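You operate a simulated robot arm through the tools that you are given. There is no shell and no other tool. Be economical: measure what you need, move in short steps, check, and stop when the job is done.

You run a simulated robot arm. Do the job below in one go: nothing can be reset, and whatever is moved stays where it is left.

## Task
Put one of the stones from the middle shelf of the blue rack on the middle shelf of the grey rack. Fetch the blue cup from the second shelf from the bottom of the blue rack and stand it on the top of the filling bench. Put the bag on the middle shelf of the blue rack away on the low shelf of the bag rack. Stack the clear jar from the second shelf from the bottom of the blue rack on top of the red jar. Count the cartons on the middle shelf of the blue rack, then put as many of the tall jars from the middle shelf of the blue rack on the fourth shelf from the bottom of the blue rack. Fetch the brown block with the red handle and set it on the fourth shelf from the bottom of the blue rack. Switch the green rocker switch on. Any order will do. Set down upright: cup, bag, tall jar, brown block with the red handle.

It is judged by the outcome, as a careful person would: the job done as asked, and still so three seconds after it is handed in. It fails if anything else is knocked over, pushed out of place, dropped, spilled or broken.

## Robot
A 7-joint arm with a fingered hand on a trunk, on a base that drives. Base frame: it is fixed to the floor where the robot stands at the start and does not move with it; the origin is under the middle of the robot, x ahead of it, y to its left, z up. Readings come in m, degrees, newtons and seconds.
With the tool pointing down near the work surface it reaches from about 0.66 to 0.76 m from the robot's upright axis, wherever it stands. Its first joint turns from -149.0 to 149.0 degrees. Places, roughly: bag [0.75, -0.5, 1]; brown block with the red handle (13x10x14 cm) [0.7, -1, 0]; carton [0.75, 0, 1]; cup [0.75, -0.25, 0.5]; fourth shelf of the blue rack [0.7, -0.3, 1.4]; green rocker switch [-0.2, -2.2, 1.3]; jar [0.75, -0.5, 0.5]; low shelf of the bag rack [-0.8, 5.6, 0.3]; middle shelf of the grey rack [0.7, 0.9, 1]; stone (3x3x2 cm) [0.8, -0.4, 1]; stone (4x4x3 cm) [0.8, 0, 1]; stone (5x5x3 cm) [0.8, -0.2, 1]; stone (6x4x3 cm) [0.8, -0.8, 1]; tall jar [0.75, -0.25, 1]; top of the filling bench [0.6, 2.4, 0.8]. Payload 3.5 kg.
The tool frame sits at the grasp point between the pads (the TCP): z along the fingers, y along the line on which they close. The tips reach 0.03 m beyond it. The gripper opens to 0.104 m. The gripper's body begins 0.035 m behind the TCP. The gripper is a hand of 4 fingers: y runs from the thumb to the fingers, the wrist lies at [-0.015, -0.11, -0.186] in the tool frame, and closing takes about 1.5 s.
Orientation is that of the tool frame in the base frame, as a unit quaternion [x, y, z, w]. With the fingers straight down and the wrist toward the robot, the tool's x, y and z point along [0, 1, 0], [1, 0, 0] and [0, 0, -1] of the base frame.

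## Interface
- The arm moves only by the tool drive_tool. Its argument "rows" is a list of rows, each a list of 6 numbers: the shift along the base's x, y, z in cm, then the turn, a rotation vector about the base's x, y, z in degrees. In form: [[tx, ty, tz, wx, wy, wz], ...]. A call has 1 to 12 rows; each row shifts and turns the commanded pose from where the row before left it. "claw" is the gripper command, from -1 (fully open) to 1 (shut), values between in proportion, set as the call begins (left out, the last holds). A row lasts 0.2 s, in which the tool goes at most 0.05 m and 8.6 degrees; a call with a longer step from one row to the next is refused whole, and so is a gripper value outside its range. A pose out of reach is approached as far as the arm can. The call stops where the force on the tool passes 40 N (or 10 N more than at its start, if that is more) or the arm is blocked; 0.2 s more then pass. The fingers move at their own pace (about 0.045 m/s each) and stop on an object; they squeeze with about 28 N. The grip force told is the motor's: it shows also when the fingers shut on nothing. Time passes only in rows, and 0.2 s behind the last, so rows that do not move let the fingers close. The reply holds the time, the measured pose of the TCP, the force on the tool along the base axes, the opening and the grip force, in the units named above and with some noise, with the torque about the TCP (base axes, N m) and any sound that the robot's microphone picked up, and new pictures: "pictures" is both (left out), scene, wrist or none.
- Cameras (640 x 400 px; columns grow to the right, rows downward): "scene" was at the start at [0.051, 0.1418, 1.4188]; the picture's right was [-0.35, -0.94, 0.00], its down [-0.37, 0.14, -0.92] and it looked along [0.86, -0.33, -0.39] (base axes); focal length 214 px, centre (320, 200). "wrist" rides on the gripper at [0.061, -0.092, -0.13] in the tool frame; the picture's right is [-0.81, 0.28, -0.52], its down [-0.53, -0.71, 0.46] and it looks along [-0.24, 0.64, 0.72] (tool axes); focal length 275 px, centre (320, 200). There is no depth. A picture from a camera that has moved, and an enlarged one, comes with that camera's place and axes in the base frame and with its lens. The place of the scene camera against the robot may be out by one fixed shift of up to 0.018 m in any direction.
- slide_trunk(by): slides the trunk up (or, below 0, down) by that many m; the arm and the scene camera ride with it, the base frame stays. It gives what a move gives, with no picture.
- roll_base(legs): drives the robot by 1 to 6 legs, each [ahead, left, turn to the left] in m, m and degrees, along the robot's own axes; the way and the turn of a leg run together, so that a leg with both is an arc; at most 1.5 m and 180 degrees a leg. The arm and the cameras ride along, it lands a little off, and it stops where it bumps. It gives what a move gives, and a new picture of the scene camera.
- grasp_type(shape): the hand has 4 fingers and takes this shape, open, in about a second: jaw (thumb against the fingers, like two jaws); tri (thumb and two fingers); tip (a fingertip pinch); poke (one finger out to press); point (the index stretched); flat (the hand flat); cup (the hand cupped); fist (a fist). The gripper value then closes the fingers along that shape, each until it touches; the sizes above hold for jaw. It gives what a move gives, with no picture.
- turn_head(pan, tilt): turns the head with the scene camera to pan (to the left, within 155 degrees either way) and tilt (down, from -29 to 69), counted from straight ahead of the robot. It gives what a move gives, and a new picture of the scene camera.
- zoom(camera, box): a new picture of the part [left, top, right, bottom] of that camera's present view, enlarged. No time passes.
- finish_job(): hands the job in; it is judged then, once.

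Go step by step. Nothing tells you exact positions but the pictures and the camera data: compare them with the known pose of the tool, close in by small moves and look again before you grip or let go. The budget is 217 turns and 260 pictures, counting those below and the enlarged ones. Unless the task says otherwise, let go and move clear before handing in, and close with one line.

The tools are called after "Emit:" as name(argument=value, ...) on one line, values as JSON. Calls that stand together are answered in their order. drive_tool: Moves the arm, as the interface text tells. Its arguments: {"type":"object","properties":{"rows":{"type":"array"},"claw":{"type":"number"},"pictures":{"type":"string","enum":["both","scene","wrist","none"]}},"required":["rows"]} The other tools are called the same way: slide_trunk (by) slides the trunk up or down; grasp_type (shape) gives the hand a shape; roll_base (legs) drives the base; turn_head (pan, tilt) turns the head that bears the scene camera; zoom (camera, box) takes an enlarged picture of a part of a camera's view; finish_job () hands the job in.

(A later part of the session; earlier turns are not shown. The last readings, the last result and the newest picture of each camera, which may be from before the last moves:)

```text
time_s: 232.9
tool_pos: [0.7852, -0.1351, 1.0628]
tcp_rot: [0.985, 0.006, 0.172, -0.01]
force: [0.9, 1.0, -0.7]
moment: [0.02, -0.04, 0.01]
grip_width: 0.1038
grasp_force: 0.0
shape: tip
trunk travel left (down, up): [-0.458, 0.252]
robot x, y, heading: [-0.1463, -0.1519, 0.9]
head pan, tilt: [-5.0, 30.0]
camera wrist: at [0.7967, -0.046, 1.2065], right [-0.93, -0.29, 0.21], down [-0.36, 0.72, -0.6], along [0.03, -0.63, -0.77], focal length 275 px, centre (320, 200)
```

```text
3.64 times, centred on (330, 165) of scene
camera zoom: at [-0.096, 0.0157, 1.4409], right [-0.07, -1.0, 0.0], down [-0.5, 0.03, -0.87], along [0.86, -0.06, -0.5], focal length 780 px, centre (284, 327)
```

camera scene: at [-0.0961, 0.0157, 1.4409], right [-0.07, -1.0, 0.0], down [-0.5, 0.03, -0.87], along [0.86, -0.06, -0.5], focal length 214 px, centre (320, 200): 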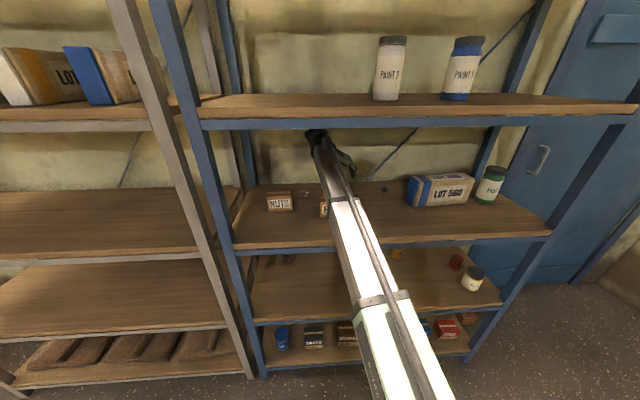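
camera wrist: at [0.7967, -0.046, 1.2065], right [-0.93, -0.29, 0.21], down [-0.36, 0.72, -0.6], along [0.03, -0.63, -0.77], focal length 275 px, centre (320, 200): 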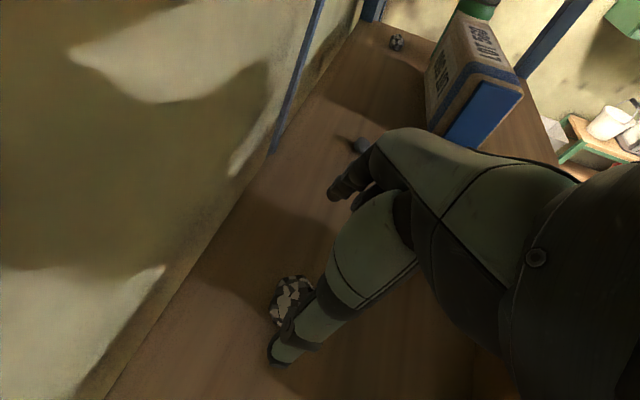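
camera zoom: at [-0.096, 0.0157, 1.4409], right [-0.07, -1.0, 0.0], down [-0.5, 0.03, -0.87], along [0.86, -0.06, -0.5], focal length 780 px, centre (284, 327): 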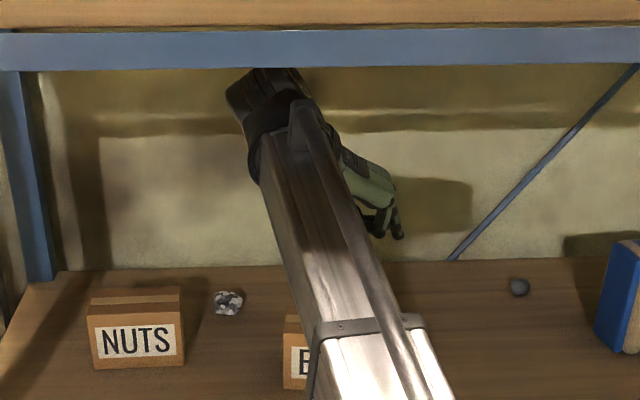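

I close the pinch in free air to see where the tips meet.

Emit:
drive_tool(rows=[[0, -3, 2, 0, 0, 0], [0, 0, 0, 0, 0, 0], [0, 0, 0, 0, 0, 0], [0, 0, 0, 0, 0, 0], [0, 0, 0, 0, 0, 0]], claw=0.3, pictures="wrist")

Emit:
zoom(camera="wrist", box=[220, 160, 440, 360])

Emit:
drive_tool(rows=[[0, 0, 0, 0, 0, 0], [0, 0, 0, 0, 0, 0], [0, 0, 0, 0, 0, 0], [0, 0, 0, 0, 0, 0], [0, 0, 0, 0, 0, 0]], claw=1, pictures="none")

Emit:
zoom(camera="wrist", box=[220, 160, 440, 360])

```text
time_s: 234.1
tool_pos: [0.7861, -0.1679, 1.0806]
tcp_rot: [0.985, 0.007, 0.173, -0.009]
force: [-0.3, -0.5, -0.1]
moment: [-0.01, 0.03, 0.02]
grip_width: 0.0373
grasp_force: 0.0
shape: tip
trunk travel left (down, up): [-0.458, 0.252]
robot x, y, heading: [-0.146, -0.1487, 1.0]
head pan, tilt: [-5.0, 30.0]
camera wrist: at [0.7977, -0.0784, 1.2248], right [-0.93, -0.29, 0.21], down [-0.36, 0.72, -0.6], along [0.03, -0.63, -0.77], focal length 275 px, centre (320, 200)
```

wrist: 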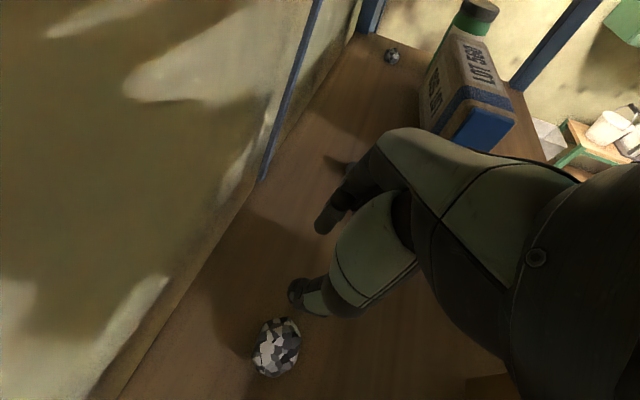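

```text
2.00 times, centred on (330, 260) of wrist
camera zoom: at [0.7977, -0.0784, 1.2248], right [-0.93, -0.29, 0.21], down [-0.36, 0.72, -0.6], along [0.03, -0.63, -0.77], focal length 551 px, centre (300, 80)
```

zoom: 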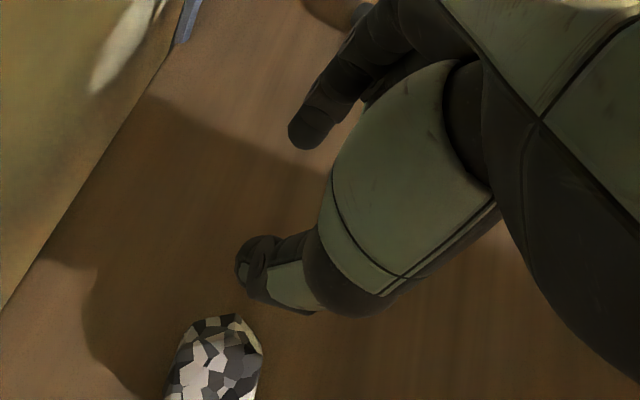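

```text
time_s: 235.3
tool_pos: [0.785, -0.1687, 1.0808]
tcp_rot: [0.985, 0.007, 0.173, -0.009]
force: [0.7, 0.6, 0.9]
moment: [-0.01, -0.04, 0.0]
grip_width: 0.0
grasp_force: 28.6
shape: tip
trunk travel left (down, up): [-0.458, 0.252]
robot x, y, heading: [-0.1459, -0.1522, 1.2]
head pan, tilt: [-5.0, 30.0]
```

```text
2.00 times, centred on (330, 260) of wrist
camera zoom: at [0.7977, -0.0784, 1.2248], right [-0.93, -0.29, 0.21], down [-0.36, 0.72, -0.6], along [0.03, -0.63, -0.77], focal length 551 px, centre (300, 80)
```

zoom: 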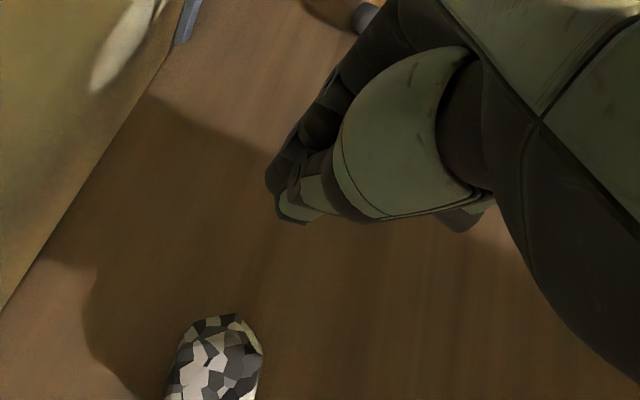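

Thumb tip reaches ~4.5 cm beyond the TCP and jammed on the shelf. I use "tri", roll 10° to raise the thumb, and place a bit higher.

Emit:
grasp_type(shape="tri")

Emit:
drive_tool(rows=[[0, 1.5, 0, 5, 0, 0], [0.4, 2.5, 0, 5, 0, 0], [0, 0.4, -1.5, 0, 0, 0]], claw=-1, pictures="wrist")

Emit:
zoom(camera="wrist", box=[200, 160, 460, 400])

```text
time_s: 236.2
tool_pos: [0.785, -0.1681, 1.0816]
tcp_rot: [0.985, 0.007, 0.172, -0.009]
force: [0.4, -0.2, -0.5]
moment: [0.0, 0.01, -0.01]
grip_width: 0.1036
grasp_force: 0.0
shape: tri
trunk travel left (down, up): [-0.458, 0.252]
robot x, y, heading: [-0.1476, -0.1537, 1.3]
head pan, tilt: [-5.0, 30.0]
```

```text
time_s: 237.0
tool_pos: [0.7899, -0.1223, 1.0658]
tcp_rot: [0.98, -0.007, 0.172, -0.096]
force: [-1.1, 0.0, -0.6]
moment: [-0.02, 0.0, 0.0]
grip_width: 0.1039
grasp_force: 0.0
shape: tri
trunk travel left (down, up): [-0.458, 0.252]
robot x, y, heading: [-0.1494, -0.1531, 0.8]
head pan, tilt: [-5.0, 30.0]
camera wrist: at [0.8027, -0.0592, 1.2237], right [-0.93, -0.33, 0.15], down [-0.36, 0.81, -0.46], along [0.03, -0.49, -0.87], focal length 275 px, centre (320, 200)
```

wrist: 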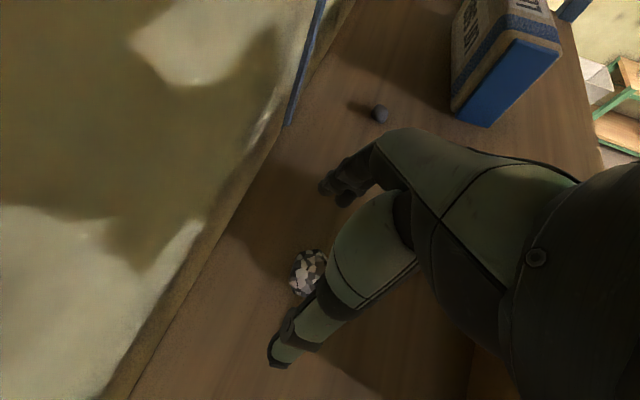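

```text
1.67 times, centred on (330, 280) of wrist
camera zoom: at [0.8027, -0.0592, 1.2237], right [-0.93, -0.33, 0.15], down [-0.36, 0.81, -0.46], along [0.03, -0.49, -0.87], focal length 459 px, centre (303, 67)
```

zoom: 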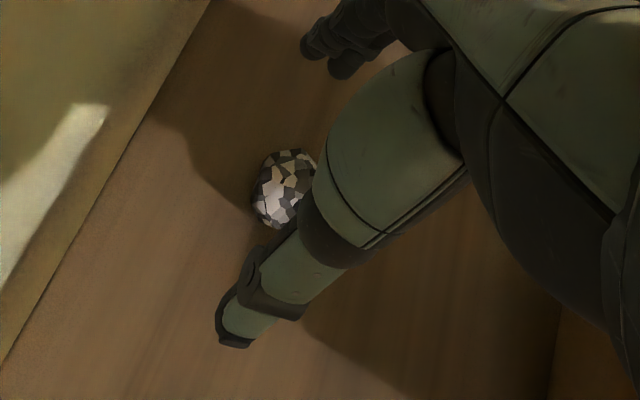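

Emit:
drive_tool(rows=[[0.1, -0.2, -2, 0, 0, 0], [0, 0, -2, 0, 0, 0], [0, 0, -1, 0, 0, 0], [0, 0, -0.3, 0, 0, 0], [0, 0, 0, 0, 0, 0]], pictures="none")

Emit:
drive_tool(rows=[[0, 0, 0, 0, 0, 0], [0, 0, 0, 0, 0, 0], [0, 0, 0, 0, 0, 0]], claw=0, pictures="none")

Emit:
zoom(camera="wrist", box=[200, 160, 460, 400])

```text
time_s: 238.2
tool_pos: [0.7881, -0.1246, 1.0142]
tcp_rot: [0.981, -0.009, 0.172, -0.094]
force: [0.9, 0.3, 0.6]
moment: [-0.01, 0.01, -0.01]
grip_width: 0.1037
grasp_force: 0.1
shape: tri
trunk travel left (down, up): [-0.458, 0.252]
robot x, y, heading: [-0.1487, -0.1553, 1.3]
head pan, tilt: [-5.0, 30.0]
```

```text
time_s: 239.0
tool_pos: [0.7877, -0.1239, 1.0118]
tcp_rot: [0.98, -0.008, 0.172, -0.096]
force: [-1.5, -0.4, -1.4]
moment: [0.01, -0.03, -0.02]
grip_width: 0.0523
grasp_force: 0.2
shape: tri
trunk travel left (down, up): [-0.458, 0.252]
robot x, y, heading: [-0.149, -0.1503, 1.4]
head pan, tilt: [-5.0, 30.0]
```

```text
1.67 times, centred on (330, 280) of wrist
camera zoom: at [0.8008, -0.0607, 1.1711], right [-0.93, -0.33, 0.15], down [-0.36, 0.81, -0.46], along [0.03, -0.49, -0.87], focal length 459 px, centre (303, 67)
```

zoom: 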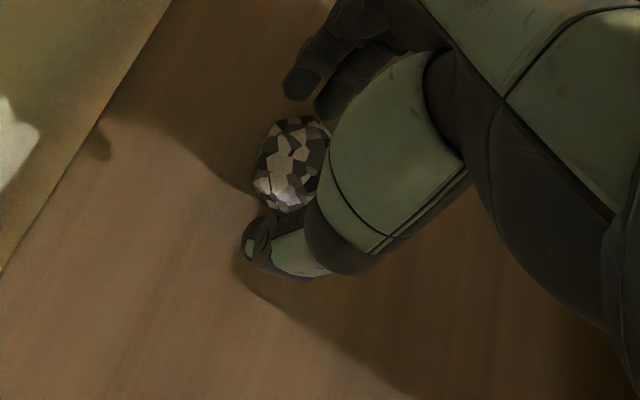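

Stone sits right between thumb and two fingers. Close and lift.

Emit:
drive_tool(rows=[[0, 0, 0, 0, 0, 0], [0, 0, 0, 0, 0, 0], [0, 0, 0, 0, 0, 0], [0, 0, 0, 0, 0, 0]], claw=1, pictures="none")

Emit:
drive_tool(rows=[[0, 0, 1, 0, 0, 0], [0, 0, 1.5, 0, 0, 0], [0, 0, 1.5, 0, 0, 0]], pictures="wrist")

```text
time_s: 240.0
tool_pos: [0.7894, -0.1241, 1.0136]
tcp_rot: [0.98, -0.007, 0.172, -0.096]
force: [1.0, -0.4, 0.4]
moment: [0.02, 0.03, -0.03]
grip_width: 0.0
grasp_force: 22.9
shape: tri
trunk travel left (down, up): [-0.458, 0.252]
robot x, y, heading: [-0.1529, -0.153, 1.5]
head pan, tilt: [-5.0, 30.0]
```

```text
time_s: 240.8
tool_pos: [0.7893, -0.125, 1.0532]
tcp_rot: [0.98, -0.008, 0.172, -0.095]
force: [0.0, -0.3, -0.3]
moment: [-0.04, 0.01, -0.03]
grip_width: 0.0
grasp_force: 28.5
shape: tri
trunk travel left (down, up): [-0.458, 0.252]
robot x, y, heading: [-0.1483, -0.1479, 1.4]
head pan, tilt: [-5.0, 30.0]
camera wrist: at [0.802, -0.0613, 1.2107], right [-0.93, -0.33, 0.15], down [-0.36, 0.81, -0.46], along [0.03, -0.49, -0.87], focal length 275 px, centre (320, 200)
```

wrist: 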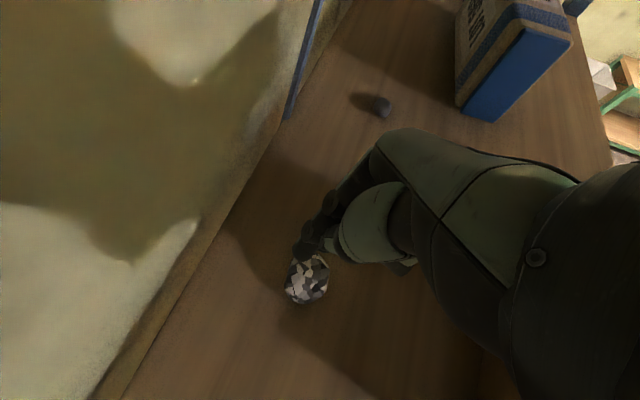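

The tips rise as they close; I need to be ~1 cm lower with a pre-closed grip. Retry.

Emit:
drive_tool(rows=[[0.2, 0.5, 1, 0, 0, 0], [0, 0, 0, 0, 0, 0], [0, 0, 0, 0, 0, 0], [0, 0, 0, 0, 0, 0], [0, 0, -2, 0, 0, 0], [0, 0, -2, 0, 0, 0], [0, 0, -1.2, 0, 0, 0], [0, 0, -0.6, 0, 0, 0], [0, 0, -0.3, 0, 0, 0]], claw=-0.4, pictures="none")

Emit:
zoom(camera="wrist", box=[200, 160, 460, 400])

```text
time_s: 242.8
tool_pos: [0.7922, -0.1179, 1.0024]
tcp_rot: [0.981, -0.009, 0.172, -0.095]
force: [-0.1, 0.3, 0.4]
moment: [0.0, -0.01, -0.02]
grip_width: 0.0726
grasp_force: 0.0
shape: tri
trunk travel left (down, up): [-0.458, 0.252]
robot x, y, heading: [-0.1494, -0.1504, 1.3]
head pan, tilt: [-5.0, 30.0]
```

```text
1.67 times, centred on (330, 280) of wrist
camera zoom: at [0.804, -0.0557, 1.1604], right [-0.93, -0.33, 0.15], down [-0.36, 0.81, -0.46], along [0.03, -0.49, -0.87], focal length 459 px, centre (303, 67)
```

zoom: 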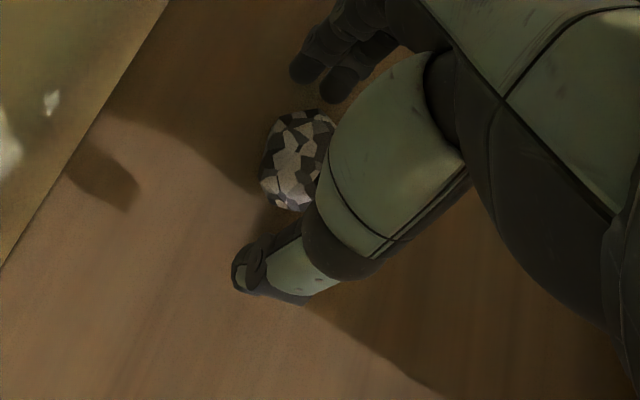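

Emit:
drive_tool(rows=[[0, -0.4, -0.2, 0, 0, 0], [0, 0, 0, 0, 0, 0], [0, 0, 0, 0, 0, 0], [0, 0, 0, 0, 0, 0], [0, 0, 0, 0, 0, 0], [0, 0, 0, 0, 0, 0], [0, 0, 0, 0, 0, 0]], claw=1, pictures="none")

Emit:
zoom(camera="wrist", box=[200, 160, 460, 400])

```text
time_s: 244.4
tool_pos: [0.7897, -0.1232, 1.0032]
tcp_rot: [0.98, -0.008, 0.174, -0.096]
force: [1.3, -0.3, 22.1]
moment: [0.58, -0.16, 0.09]
grip_width: 0.0187
grasp_force: 27.7
shape: tri
trunk travel left (down, up): [-0.458, 0.252]
robot x, y, heading: [-0.1458, -0.151, 1.5]
head pan, tilt: [-5.0, 30.0]
```

```text
1.67 times, centred on (330, 280) of wrist
camera zoom: at [0.8017, -0.06, 1.1611], right [-0.93, -0.33, 0.15], down [-0.36, 0.81, -0.47], along [0.03, -0.49, -0.87], focal length 459 px, centre (303, 67)
```

zoom: 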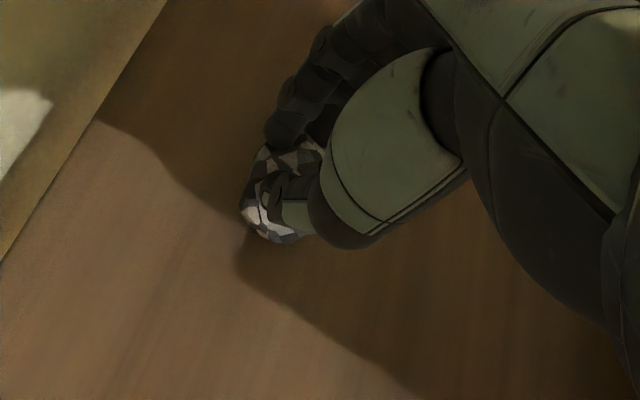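

The thumb may in fact be beside the stone. Try lifting.

Emit:
drive_tool(rows=[[0, 0, 0.5, 0, 0, 0], [0, 0, 1, 0, 0, 0], [0, 0, 1, 0, 0, 0], [0, 0, 1, 0, 0, 0]], pictures="wrist")

Emit:
zoom(camera="wrist", box=[220, 180, 440, 360])

```text
time_s: 245.4
tool_pos: [0.7922, -0.1243, 1.0357]
tcp_rot: [0.981, -0.009, 0.171, -0.095]
force: [-0.3, -0.1, -0.1]
moment: [0.0, -0.01, -0.02]
grip_width: 0.0139
grasp_force: 27.6
shape: tri
trunk travel left (down, up): [-0.458, 0.252]
robot x, y, heading: [-0.146, -0.1523, 1.1]
head pan, tilt: [-5.0, 30.0]
camera wrist: at [0.8052, -0.0611, 1.1936], right [-0.93, -0.33, 0.15], down [-0.36, 0.81, -0.46], along [0.03, -0.49, -0.87], focal length 275 px, centre (320, 200)
```

wrist: 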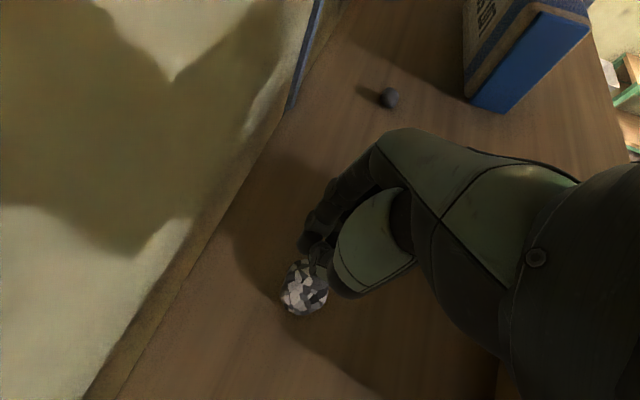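

```text
2.22 times, centred on (330, 270) of wrist
camera zoom: at [0.8052, -0.0611, 1.1936], right [-0.93, -0.33, 0.15], down [-0.36, 0.81, -0.46], along [0.03, -0.49, -0.87], focal length 612 px, centre (298, 44)
```

zoom: 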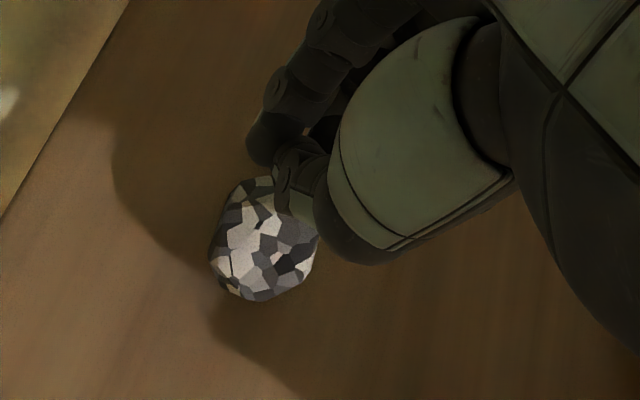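

The stone is too low for a steep grasp in this tight spot. I'll take the bag first (clearing space), then retry a stone from a flatter angle. I retreat and look at the bag.

Emit:
drive_tool(rows=[[0, 0, 2, 0, 0, 0], [0, -3, 1, -5, 0, 0], [0, -3, 0, -5, -5, 0], [-1, -3, 0, 0, -5, 0], [-2, -2, 0, 0, -8, 0], [-4, 0, 0, 0, -8, 0], [-4, 0, 0, 0, 0, 0]], pictures="none")

Emit:
grasp_type(shape="jaw")

Emit:
roll_base(legs=[[-0.3, 0, -1.2], [0, -0.4, 0]])

Emit:
turn_head(pan=-5, tilt=30)

Emit:
zoom(camera="scene", box=[260, 100, 460, 225])

Emit:
drive_tool(rows=[[0, 0, 0, 0, 0, 0]], pictures="wrist")

```text
time_s: 247.0
tool_pos: [0.6823, -0.2341, 1.0666]
tcp_rot: [0.921, 0.011, 0.39, -0.007]
force: [-0.1, 0.5, 0.3]
moment: [0.0, 0.0, -0.02]
grip_width: 0.014
grasp_force: 27.6
shape: tri
trunk travel left (down, up): [-0.458, 0.252]
robot x, y, heading: [-0.1493, -0.1532, 1.2]
head pan, tilt: [-5.0, 30.0]
```

```text
time_s: 247.9
tool_pos: [0.6841, -0.2342, 1.0651]
tcp_rot: [0.921, 0.011, 0.389, -0.008]
force: [-0.3, -1.0, -0.6]
moment: [-0.02, -0.02, 0.0]
grip_width: 0.1036
grasp_force: 0.0
shape: jaw
trunk travel left (down, up): [-0.458, 0.252]
robot x, y, heading: [-0.1453, -0.1527, 1.3]
head pan, tilt: [-5.0, 30.0]
```

```text
time_s: 252.1
tool_pos: [0.378, -0.6621, 1.0641]
tcp_rot: [0.921, 0.003, 0.389, -0.004]
force: [-0.3, -0.4, 0.3]
moment: [-0.02, 0.02, -0.01]
grip_width: 0.1034
grasp_force: 0.2
shape: jaw
trunk travel left (down, up): [-0.458, 0.252]
robot x, y, heading: [-0.4545, -0.5641, -0.2]
head pan, tilt: [-5.0, 30.0]
camera scene: at [-0.3972, -0.3985, 1.4409], right [-0.08, -1.0, 0.0], down [-0.5, 0.04, -0.87], along [0.86, -0.07, -0.5], focal length 214 px, centre (320, 200)
```

scene: 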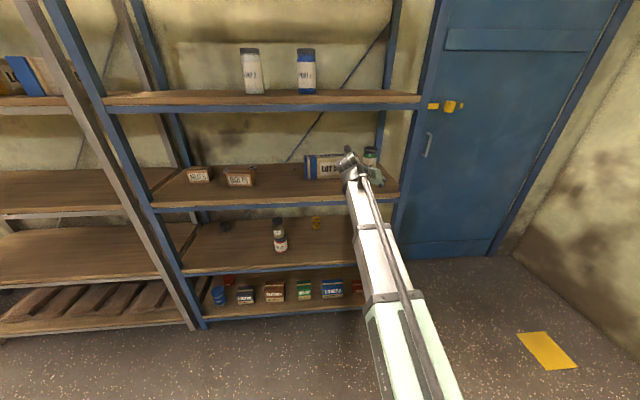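

```text
time_s: 252.7
tool_pos: [0.3787, -0.6628, 1.0661]
tcp_rot: [0.921, 0.003, 0.389, -0.004]
force: [0.2, 0.6, 0.3]
moment: [-0.03, 0.02, 0.01]
grip_width: 0.1035
grasp_force: 0.1
shape: jaw
trunk travel left (down, up): [-0.458, 0.252]
robot x, y, heading: [-0.4489, -0.5675, 0.3]
head pan, tilt: [-5.0, 30.0]
camera scene: at [-0.3972, -0.3985, 1.4409], right [-0.08, -1.0, 0.0], down [-0.5, 0.04, -0.87], along [0.86, -0.07, -0.5], focal length 214 px, centre (320, 200)
```

scene: 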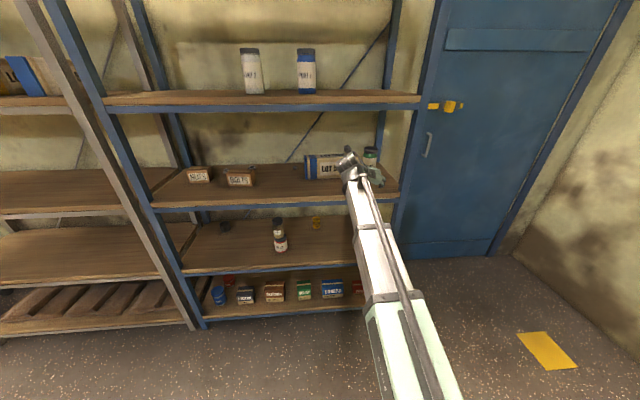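

```text
3.20 times, centred on (360, 162) of scene
camera zoom: at [-0.3972, -0.3985, 1.4409], right [-0.08, -1.0, 0.0], down [-0.5, 0.04, -0.87], along [0.86, -0.07, -0.5], focal length 686 px, centre (192, 320)
```

zoom: 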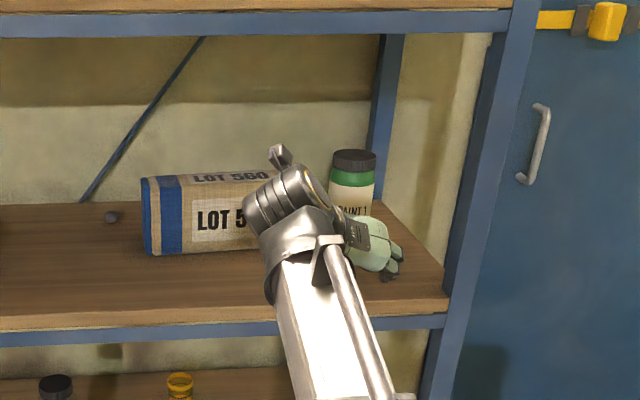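

```text
time_s: 253.1
tool_pos: [0.3775, -0.6628, 1.0643]
tcp_rot: [0.921, 0.002, 0.389, -0.004]
force: [0.8, 0.3, -0.5]
moment: [-0.02, 0.03, -0.02]
grip_width: 0.1037
grasp_force: 0.1
shape: jaw
trunk travel left (down, up): [-0.458, 0.252]
robot x, y, heading: [-0.4528, -0.5664, 0.5]
head pan, tilt: [-5.0, 30.0]
camera wrist: at [0.327, -0.5715, 1.1995], right [-0.93, -0.28, -0.22], down [-0.05, 0.72, -0.7], along [0.35, -0.64, -0.68], focal length 275 px, centre (320, 200)
```

wrist: 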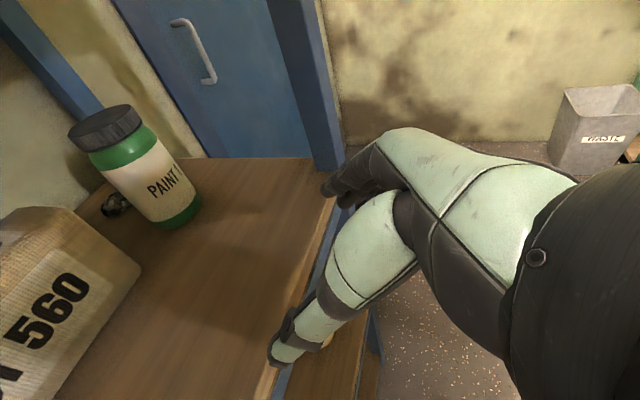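

The bag (0.25 long, ~0.06 deep, top ≈1.08) is best pinched across its depth from above. I move right, then yaw the hand 90° left so the jaws close front-to-back.

Emit:
roll_base(legs=[[-0.05, -0.42, 0]])

Emit:
drive_tool(rows=[[0, 4, 1, 0, 0, 8.3], [0, 4, 1, 0, 0, 8.3], [0, 4, 1, 0, 0, 8.3], [0, 4, 1, 0, 0, 8.3], [0, 4, 1, 0, 0, 8.3], [0, 4, 0, 0, 0, 8.3], [0, 4, 0, 0, 0, 8.3], [0, 4, 0, 0, 0, 8.3], [0, 4, 0, 0, 0, 8.3], [0, 4, 0, 0, 0, 8.3], [0, 4, 0, 0, 0, 7]], pictures="scene")

```text
time_s: 255.6
tool_pos: [0.3305, -1.0686, 1.0649]
tcp_rot: [0.921, 0.003, 0.389, -0.005]
force: [-1.1, 0.2, 0.6]
moment: [-0.04, 0.01, 0.02]
grip_width: 0.1036
grasp_force: 0.1
shape: jaw
trunk travel left (down, up): [-0.458, 0.252]
robot x, y, heading: [-0.4985, -0.9768, 0.5]
head pan, tilt: [-5.0, 30.0]
camera scene: at [-0.4466, -0.8089, 1.4409], right [-0.08, -1.0, 0.0], down [-0.5, 0.04, -0.87], along [0.86, -0.07, -0.5], focal length 214 px, centre (320, 200)
```

scene: 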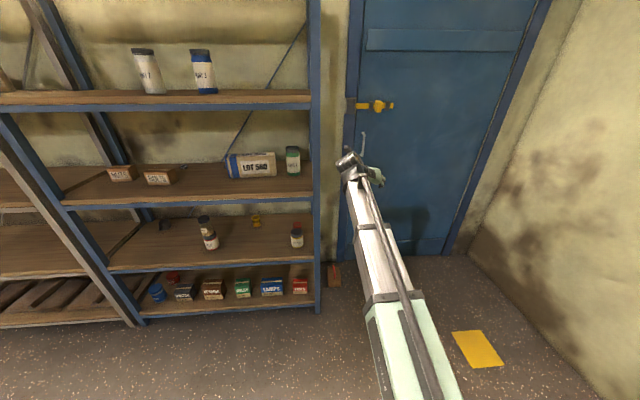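

```text
time_s: 258.0
tool_pos: [0.3289, -0.6244, 1.1095]
tcp_rot: [0.647, 0.656, 0.271, -0.279]
force: [0.1, -0.3, -0.3]
moment: [0.01, -0.01, 0.02]
grip_width: 0.1037
grasp_force: 0.0
shape: jaw
trunk travel left (down, up): [-0.458, 0.252]
robot x, y, heading: [-0.4987, -0.9757, 0.2]
head pan, tilt: [-5.0, 30.0]
camera scene: at [-0.4465, -0.8089, 1.4409], right [-0.08, -1.0, 0.0], down [-0.5, 0.04, -0.87], along [0.86, -0.07, -0.5], focal length 214 px, centre (320, 200)
```

scene: 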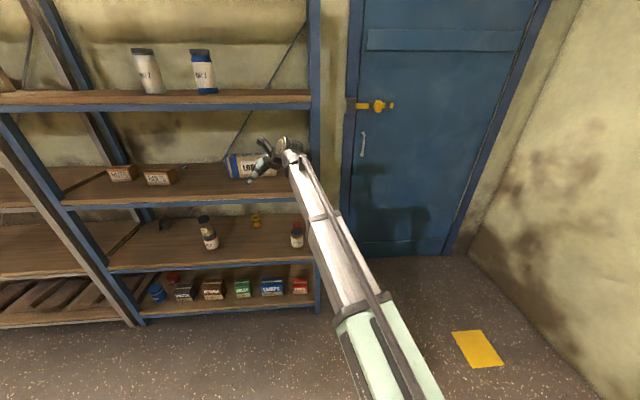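

Works. Raise a touch, shift left, and roll forward over the bag.

Emit:
drive_tool(rows=[[0, 4, 0.6, 0, 0, 0], [0, 4, 0.4, 0, 0, 0]], pictures="none")

Emit:
roll_base(legs=[[0.24, 0, 0]])

Emit:
drive_tool(rows=[[0, 0, 0, 0, 0, 0]], pictures="wrist")

```text
time_s: 258.6
tool_pos: [0.3296, -0.5455, 1.1221]
tcp_rot: [0.648, 0.654, 0.272, -0.279]
force: [0.6, 0.2, 0.6]
moment: [-0.01, 0.02, 0.0]
grip_width: 0.1035
grasp_force: 0.0
shape: jaw
trunk travel left (down, up): [-0.458, 0.252]
robot x, y, heading: [-0.4985, -0.9753, 0.3]
head pan, tilt: [-5.0, 30.0]
```

```text
time_s: 260.4
tool_pos: [0.5657, -0.5375, 1.1213]
tcp_rot: [0.646, 0.657, 0.271, -0.279]
force: [0.6, 0.2, -0.1]
moment: [-0.02, -0.02, 0.02]
grip_width: 0.1039
grasp_force: 0.1
shape: jaw
trunk travel left (down, up): [-0.458, 0.252]
robot x, y, heading: [-0.2615, -0.9744, 0.9]
head pan, tilt: [-5.0, 30.0]
camera scene: at [-0.208, -0.8059, 1.4409], right [-0.07, -1.0, 0.0], down [-0.5, 0.04, -0.87], along [0.86, -0.06, -0.5], focal length 214 px, centre (320, 200)
```

scene: 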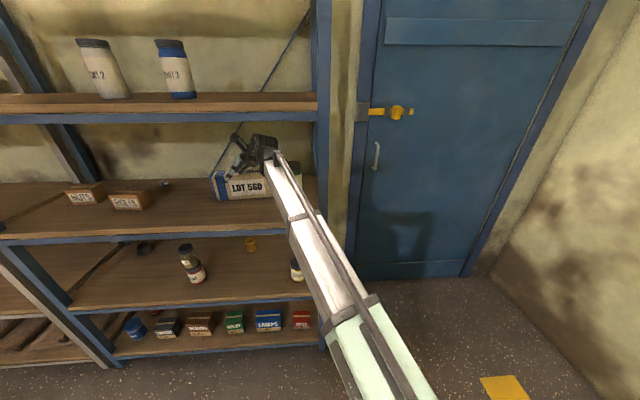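

```text
time_s: 260.8
tool_pos: [0.5647, -0.5373, 1.1217]
tcp_rot: [0.646, 0.657, 0.271, -0.279]
force: [-0.7, -0.8, 0.5]
moment: [-0.02, -0.02, -0.02]
grip_width: 0.104
grasp_force: 0.0
shape: jaw
trunk travel left (down, up): [-0.458, 0.252]
robot x, y, heading: [-0.2617, -0.9717, 0.5]
head pan, tilt: [-5.0, 30.0]
camera wrist: at [0.4757, -0.59, 1.2564], right [0.29, -0.93, -0.22], down [-0.72, -0.06, -0.7], along [0.63, 0.36, -0.68], focal length 275 px, centre (320, 200)
```

wrist: 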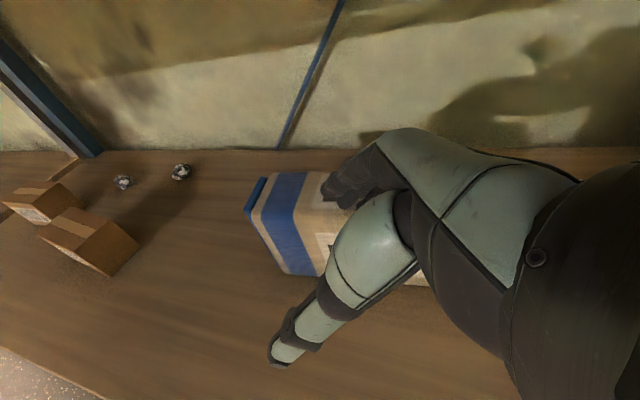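

Bag depth spans x≈0.623–0.677. I move over it, lower, and close.

Emit:
drive_tool(rows=[[3, 0, 0, 0, 0, 0], [3, 0, 0, 0, 0, 0], [2.5, 0, 0, 0, 0, 0], [0, 0, -1.5, 0, 0, 0], [0, 0, -1.5, 0, 0, 0], [0, 0, -1, 0, 0, 0], [0, 0, -0.5, 0, 0, 0], [0, 0, -0.5, 0, 0, 0]], pictures="wrist")

```text
time_s: 262.6
tool_pos: [0.6514, -0.5398, 1.0776]
tcp_rot: [0.644, 0.658, 0.274, -0.278]
force: [4.2, 0.1, 27.6]
moment: [-1.19, -1.32, 0.12]
grip_width: 0.1038
grasp_force: 0.0
shape: jaw
trunk travel left (down, up): [-0.458, 0.252]
robot x, y, heading: [-0.2583, -0.9778, 0.6]
head pan, tilt: [-5.0, 30.0]
camera wrist: at [0.5602, -0.5918, 1.2111], right [0.29, -0.93, -0.22], down [-0.71, -0.06, -0.7], along [0.64, 0.36, -0.68], focal length 275 px, centre (320, 200)
```

wrist: 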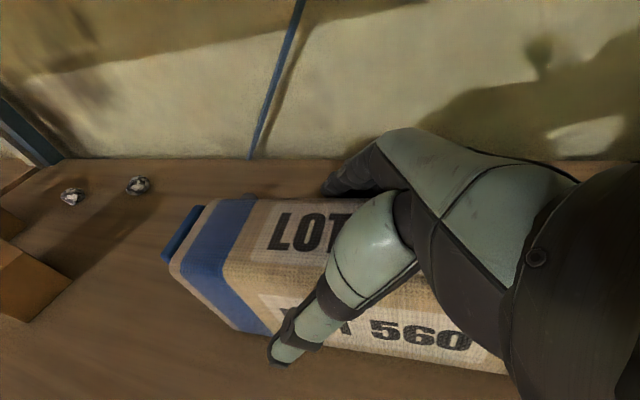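

Palm touches the top. Ease up 3 mm and close.

Emit:
drive_tool(rows=[[0, 0, 0.4, 0, 0, 0], [0, 0, 0, 0, 0, 0], [0, 0, 0, 0, 0, 0], [0, 0, 0, 0, 0, 0], [0, 0, 0, 0, 0, 0], [0, 0, 0, 0, 0, 0], [0, 0, 0, 0, 0, 0]], claw=1, pictures="none")

Emit:
drive_tool(rows=[[0, 0, 0.7, 0, 0, 0], [0, 0, 1, 0, 0, 0], [0, 0, 1, 0, 0, 0]], pictures="wrist")

```text
time_s: 264.2
tool_pos: [0.6508, -0.5388, 1.0777]
tcp_rot: [0.645, 0.657, 0.272, -0.28]
force: [8.7, -1.9, 24.1]
moment: [-1.03, -1.05, 0.43]
grip_width: 0.0702
grasp_force: 27.7
shape: jaw
trunk travel left (down, up): [-0.458, 0.252]
robot x, y, heading: [-0.2609, -0.9728, 1.0]
head pan, tilt: [-5.0, 30.0]
```

```text
time_s: 265.0
tool_pos: [0.6511, -0.5378, 1.098]
tcp_rot: [0.646, 0.657, 0.268, -0.28]
force: [0.2, -0.1, -17.0]
moment: [-0.11, 0.1, 0.0]
grip_width: 0.0691
grasp_force: 27.6
shape: jaw
trunk travel left (down, up): [-0.458, 0.252]
robot x, y, heading: [-0.2591, -0.9736, 0.8]
head pan, tilt: [-5.0, 30.0]
camera wrist: at [0.563, -0.5905, 1.2336], right [0.29, -0.93, -0.22], down [-0.72, -0.06, -0.69], along [0.63, 0.36, -0.69], focal length 275 px, centre (320, 200)
```

wrist: 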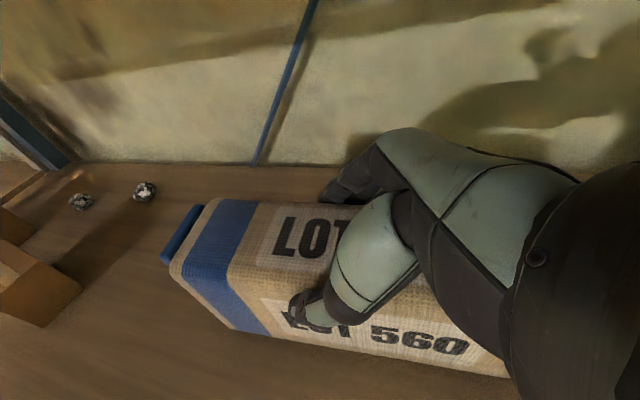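

Bag held (≈1.7 kg), level. I raise it slightly, back away from the rack, then raise the trunk.

Emit:
drive_tool(rows=[[0, 0, 1, 0, 0, 0], [0, 0, 0.7, 0, 0, 0]], pictures="none")

Emit:
roll_base(legs=[[-0.65, 0, -0.5]])

Emit:
slide_trunk(by=0.2)

```text
time_s: 265.6
tool_pos: [0.6542, -0.5373, 1.118]
tcp_rot: [0.646, 0.657, 0.269, -0.28]
force: [0.2, 0.0, -16.7]
moment: [-0.03, 0.1, -0.01]
grip_width: 0.0692
grasp_force: 28.2
shape: jaw
trunk travel left (down, up): [-0.458, 0.252]
robot x, y, heading: [-0.2572, -0.9754, 0.8]
head pan, tilt: [-5.0, 30.0]
```

```text
time_s: 269.2
tool_pos: [0.0066, -0.5464, 1.1185]
tcp_rot: [0.645, 0.659, 0.27, -0.28]
force: [0.2, -0.6, -17.1]
moment: [-0.05, 0.09, 0.01]
grip_width: 0.0692
grasp_force: 27.6
shape: jaw
trunk travel left (down, up): [-0.458, 0.252]
robot x, y, heading: [-0.9018, -0.9831, 1.1]
head pan, tilt: [-5.0, 30.0]
camera scene: at [-0.852, -0.8152, 1.4407], right [-0.07, -1.0, 0.0], down [-0.5, 0.03, -0.87], along [0.86, -0.06, -0.5], focal length 214 px, centre (320, 200)
```

scene: 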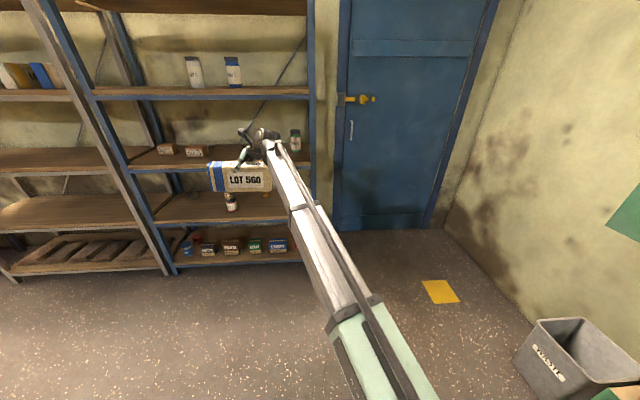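

```text
time_s: 271.4
tool_pos: [0.0077, -0.5448, 1.3188]
tcp_rot: [0.646, 0.658, 0.269, -0.28]
force: [-0.4, 1.2, -16.0]
moment: [-0.02, 0.15, -0.02]
grip_width: 0.0693
grasp_force: 28.0
shape: jaw
trunk travel left (down, up): [-0.658, 0.052]
robot x, y, heading: [-0.9049, -0.986, 1.1]
head pan, tilt: [-5.0, 30.0]
```

Now turn to heading ~64° and drive around the left of the hand truck toward the bag rack.

Emit:
turn_head(pan=20, tilt=25)

Emit:
roll_base(legs=[[0, 0, 63], [0.9, 0.72, 0], [0.9, 0.72, 0], [0.9, 0.72, 0]])

```text
time_s: 272.2
tool_pos: [0.0055, -0.5455, 1.3174]
tcp_rot: [0.646, 0.658, 0.269, -0.28]
force: [0.2, -0.7, -16.0]
moment: [-0.03, 0.09, -0.01]
grip_width: 0.0694
grasp_force: 28.0
shape: jaw
trunk travel left (down, up): [-0.658, 0.052]
robot x, y, heading: [-0.9023, -0.9843, 1.1]
head pan, tilt: [20.0, 25.0]
camera scene: at [-0.8556, -0.7757, 1.6486], right [0.36, -0.93, 0.0], down [-0.4, -0.15, -0.91], along [0.85, 0.32, -0.42], focal length 214 px, centre (320, 200)
```

scene: 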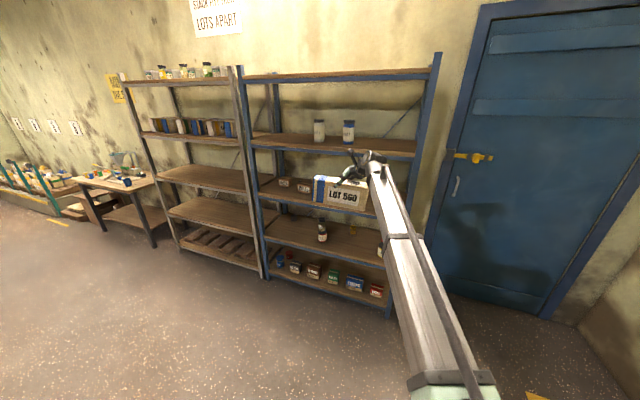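

```text
time_s: 291.9
tool_pos: [-1.6251, 3.4104, 1.3166]
tcp_rot: [0.206, 0.898, 0.083, -0.379]
force: [-0.7, 0.9, -16.0]
moment: [-0.13, 0.04, 0.02]
grip_width: 0.0688
grasp_force: 28.2
shape: jaw
trunk travel left (down, up): [-0.658, 0.052]
robot x, y, heading: [-1.6498, 2.3981, 63.6]
head pan, tilt: [20.0, 25.0]
camera scene: at [-1.8029, 2.5317, 1.6486], right [0.99, -0.1, 0.0], down [-0.04, -0.42, -0.91], along [0.1, 0.9, -0.42], focal length 214 px, centre (320, 200)
```

scene: 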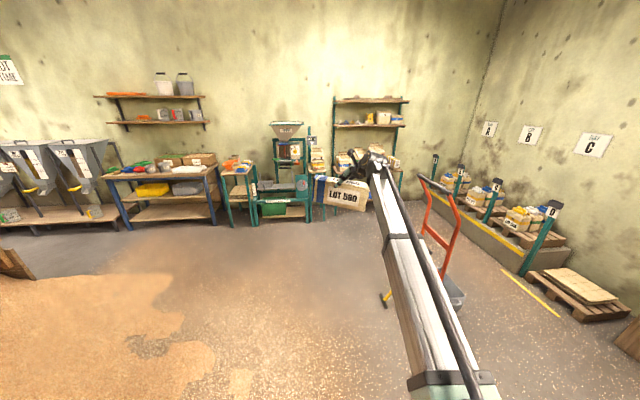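

Bag rack spans x≈-1.2…-0.1 at the back wall. I move closer, left of the truck, and look at its low shelf.

Emit:
roll_base(legs=[[0.52, 0.31, 0], [0.52, 0.31, 0]])

Emit:
turn_head(pan=5, tilt=35)

```text
time_s: 298.2
tool_pos: [-1.748, 4.6031, 1.317]
tcp_rot: [0.207, 0.898, 0.082, -0.379]
force: [0.2, 0.6, -16.5]
moment: [-0.09, -0.01, -0.02]
grip_width: 0.0687
grasp_force: 27.5
shape: jaw
trunk travel left (down, up): [-0.658, 0.052]
robot x, y, heading: [-1.7713, 3.5917, 64.2]
head pan, tilt: [20.0, 25.0]
camera scene: at [-1.9255, 3.7236, 1.6486], right [0.99, -0.11, 0.0], down [-0.04, -0.42, -0.91], along [0.1, 0.9, -0.42], focal length 214 px, centre (320, 200)
```

scene: 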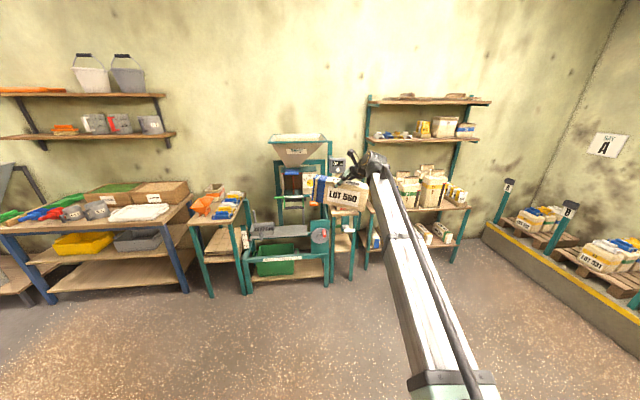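

```text
time_s: 299.0
tool_pos: [-1.7488, 4.6025, 1.3169]
tcp_rot: [0.207, 0.898, 0.082, -0.38]
force: [-0.1, 0.2, -14.5]
moment: [-0.13, 0.05, 0.02]
grip_width: 0.0688
grasp_force: 27.8
shape: jaw
trunk travel left (down, up): [-0.658, 0.052]
robot x, y, heading: [-1.773, 3.5907, 64.0]
head pan, tilt: [5.0, 35.0]
camera scene: at [-1.9036, 3.7135, 1.6329], right [0.93, -0.36, 0.0], down [-0.21, -0.54, -0.82], along [0.29, 0.76, -0.57], focal length 214 px, centre (320, 200)
```

scene: 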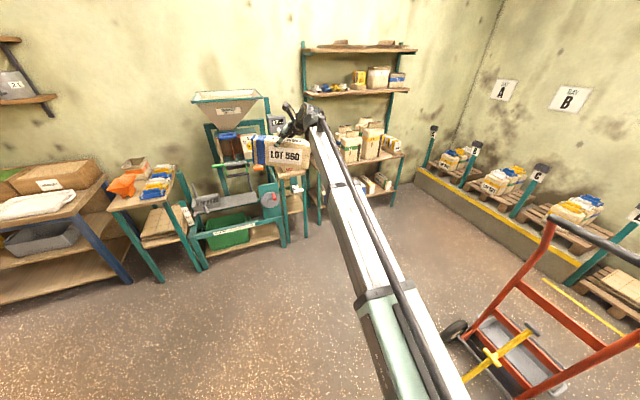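

Emit:
zoom(camera="scene", box=[290, 120, 420, 225])

```text
3.81 times, centred on (355, 172) of scene
camera zoom: at [-1.9036, 3.7135, 1.6329], right [0.93, -0.36, 0.0], down [-0.21, -0.54, -0.82], along [0.29, 0.76, -0.57], focal length 817 px, centre (187, 305)
```

zoom: 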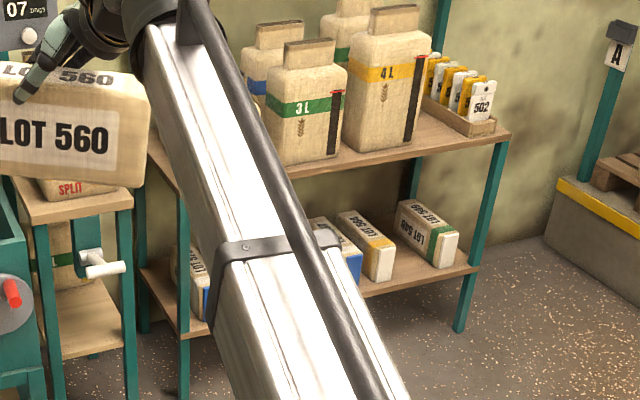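

The low shelf has a likely gap near x≈-0.97. I come closer and turn so that I can see it.

Emit:
roll_base(legs=[[0.6, -0.06, 0], [0, 0, -26]])

Emit:
turn_head(pan=45, tilt=45)

```text
time_s: 303.6
tool_pos: [-1.0012, 4.9864, 1.3161]
tcp_rot: [0.401, 0.83, 0.165, -0.351]
force: [0.8, -1.1, -16.2]
moment: [-0.19, -0.01, -0.04]
grip_width: 0.0686
grasp_force: 28.3
shape: jaw
trunk travel left (down, up): [-0.658, 0.052]
robot x, y, heading: [-1.4615, 4.0838, 38.4]
head pan, tilt: [5.0, 35.0]
camera scene: at [-1.5271, 4.2571, 1.6329], right [0.69, -0.73, 0.0], down [-0.42, -0.39, -0.82], along [0.59, 0.56, -0.57], focal length 214 px, centre (320, 200)
```

scene: 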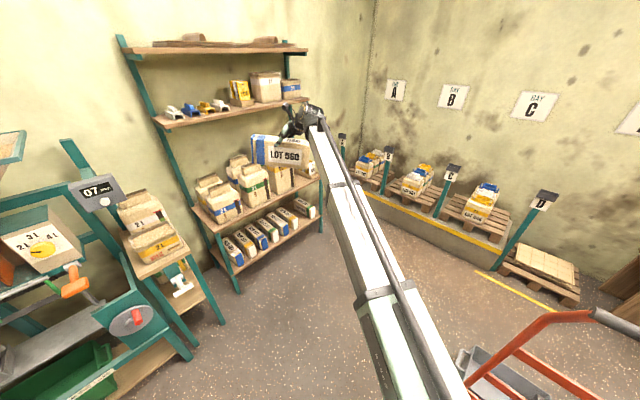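

```text
time_s: 304.7
tool_pos: [-1.003, 4.9868, 1.3171]
tcp_rot: [0.4, 0.83, 0.165, -0.352]
force: [0.7, -0.3, -15.5]
moment: [-0.13, 0.06, -0.03]
grip_width: 0.0688
grasp_force: 28.1
shape: jaw
trunk travel left (down, up): [-0.658, 0.052]
robot x, y, heading: [-1.4594, 4.0852, 38.6]
head pan, tilt: [45.0, 45.0]
camera scene: at [-1.582, 4.2775, 1.6181], right [0.99, -0.12, 0.0], down [-0.08, -0.7, -0.71], along [0.08, 0.7, -0.71], focal length 214 px, centre (320, 200)
```

scene: 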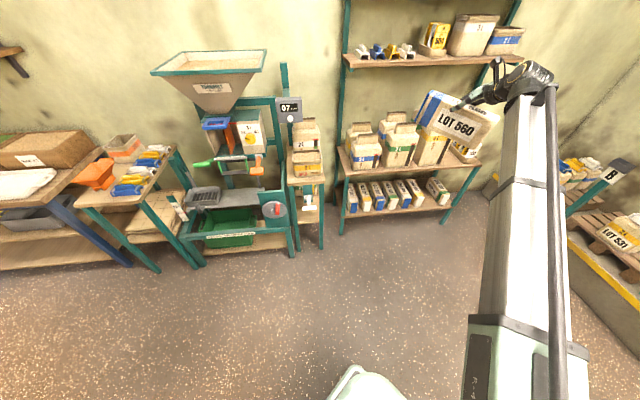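

Emit:
zoom(camera="scene", box=[330, 140, 490, 240])

```text
4.00 times, centred on (410, 190) of scene
camera zoom: at [-1.582, 4.2775, 1.6181], right [0.99, -0.12, 0.0], down [-0.08, -0.7, -0.71], along [0.08, 0.7, -0.71], focal length 858 px, centre (-40, 240)
```

zoom: 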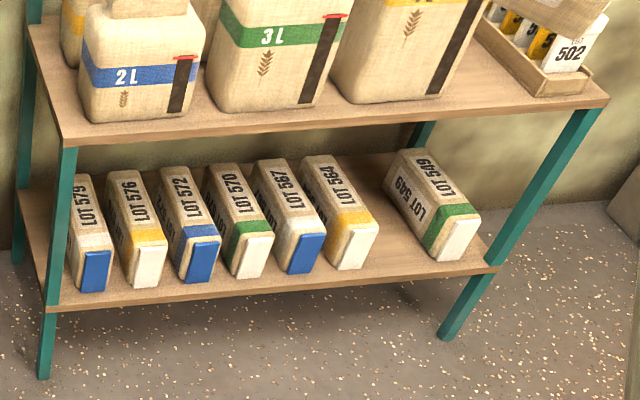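

The low shelf is in lot order; the gap between 564 and 549 is where LOT 560 belongs (x≈-0.484). I yaw the tool to point into the rack, retract, and lower the trunk.

Emit:
drive_tool(rows=[[0, -4.5, 0, 0, 0, -7.7], [0, -4.5, 0, 0, 0, -7.7], [0, -4.5, 0, 0, 0, -7.7], [0, -4.5, 0, 0, 0, -7.7], [0, -4.5, 0, 0, 0, -7.8], [0, -3, 0, 0, 0, 0]], pictures="none")

Emit:
slide_trunk(by=-0.4)

Emit:
roll_base(legs=[[0.76, 0.117, 0]])

```text
time_s: 306.1
tool_pos: [-1.0018, 4.7297, 1.316]
tcp_rot: [0.653, 0.651, 0.272, -0.277]
force: [0.5, -0.7, -15.1]
moment: [-0.15, 0.13, -0.03]
grip_width: 0.0684
grasp_force: 27.9
shape: jaw
trunk travel left (down, up): [-0.658, 0.052]
robot x, y, heading: [-1.4645, 4.0844, 38.3]
head pan, tilt: [45.0, 45.0]
```

```text
time_s: 309.9
tool_pos: [-1.0024, 4.7297, 0.9162]
tcp_rot: [0.652, 0.652, 0.272, -0.277]
force: [-1.2, -0.4, -15.3]
moment: [-0.06, 0.13, -0.02]
grip_width: 0.0688
grasp_force: 28.1
shape: jaw
trunk travel left (down, up): [-0.258, 0.452]
robot x, y, heading: [-1.4622, 4.0866, 38.3]
head pan, tilt: [45.0, 45.0]
```

```text
time_s: 314.0
tool_pos: [-0.5175, 5.3024, 0.9156]
tcp_rot: [0.644, 0.659, 0.268, -0.28]
force: [-0.2, 0.4, -15.9]
moment: [-0.06, 0.14, -0.01]
grip_width: 0.0685
grasp_force: 28.2
shape: jaw
trunk travel left (down, up): [-0.258, 0.452]
robot x, y, heading: [-0.9623, 4.646, 39.7]
head pan, tilt: [45.0, 45.0]
camera scene: at [-1.0851, 4.8338, 1.2182], right [1.0, -0.09, 0.0], down [-0.06, -0.7, -0.71], along [0.06, 0.7, -0.71], focal length 214 px, centre (320, 200)
```

scene: 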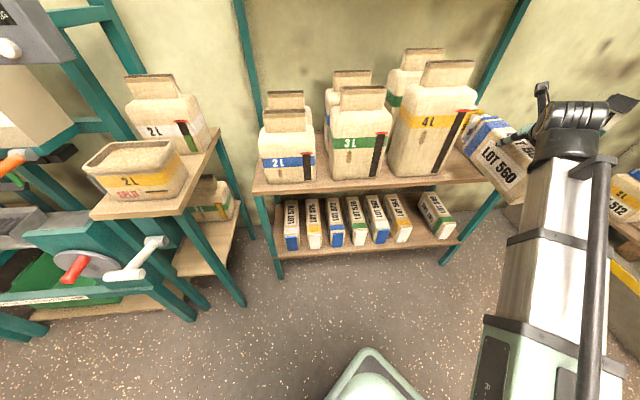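

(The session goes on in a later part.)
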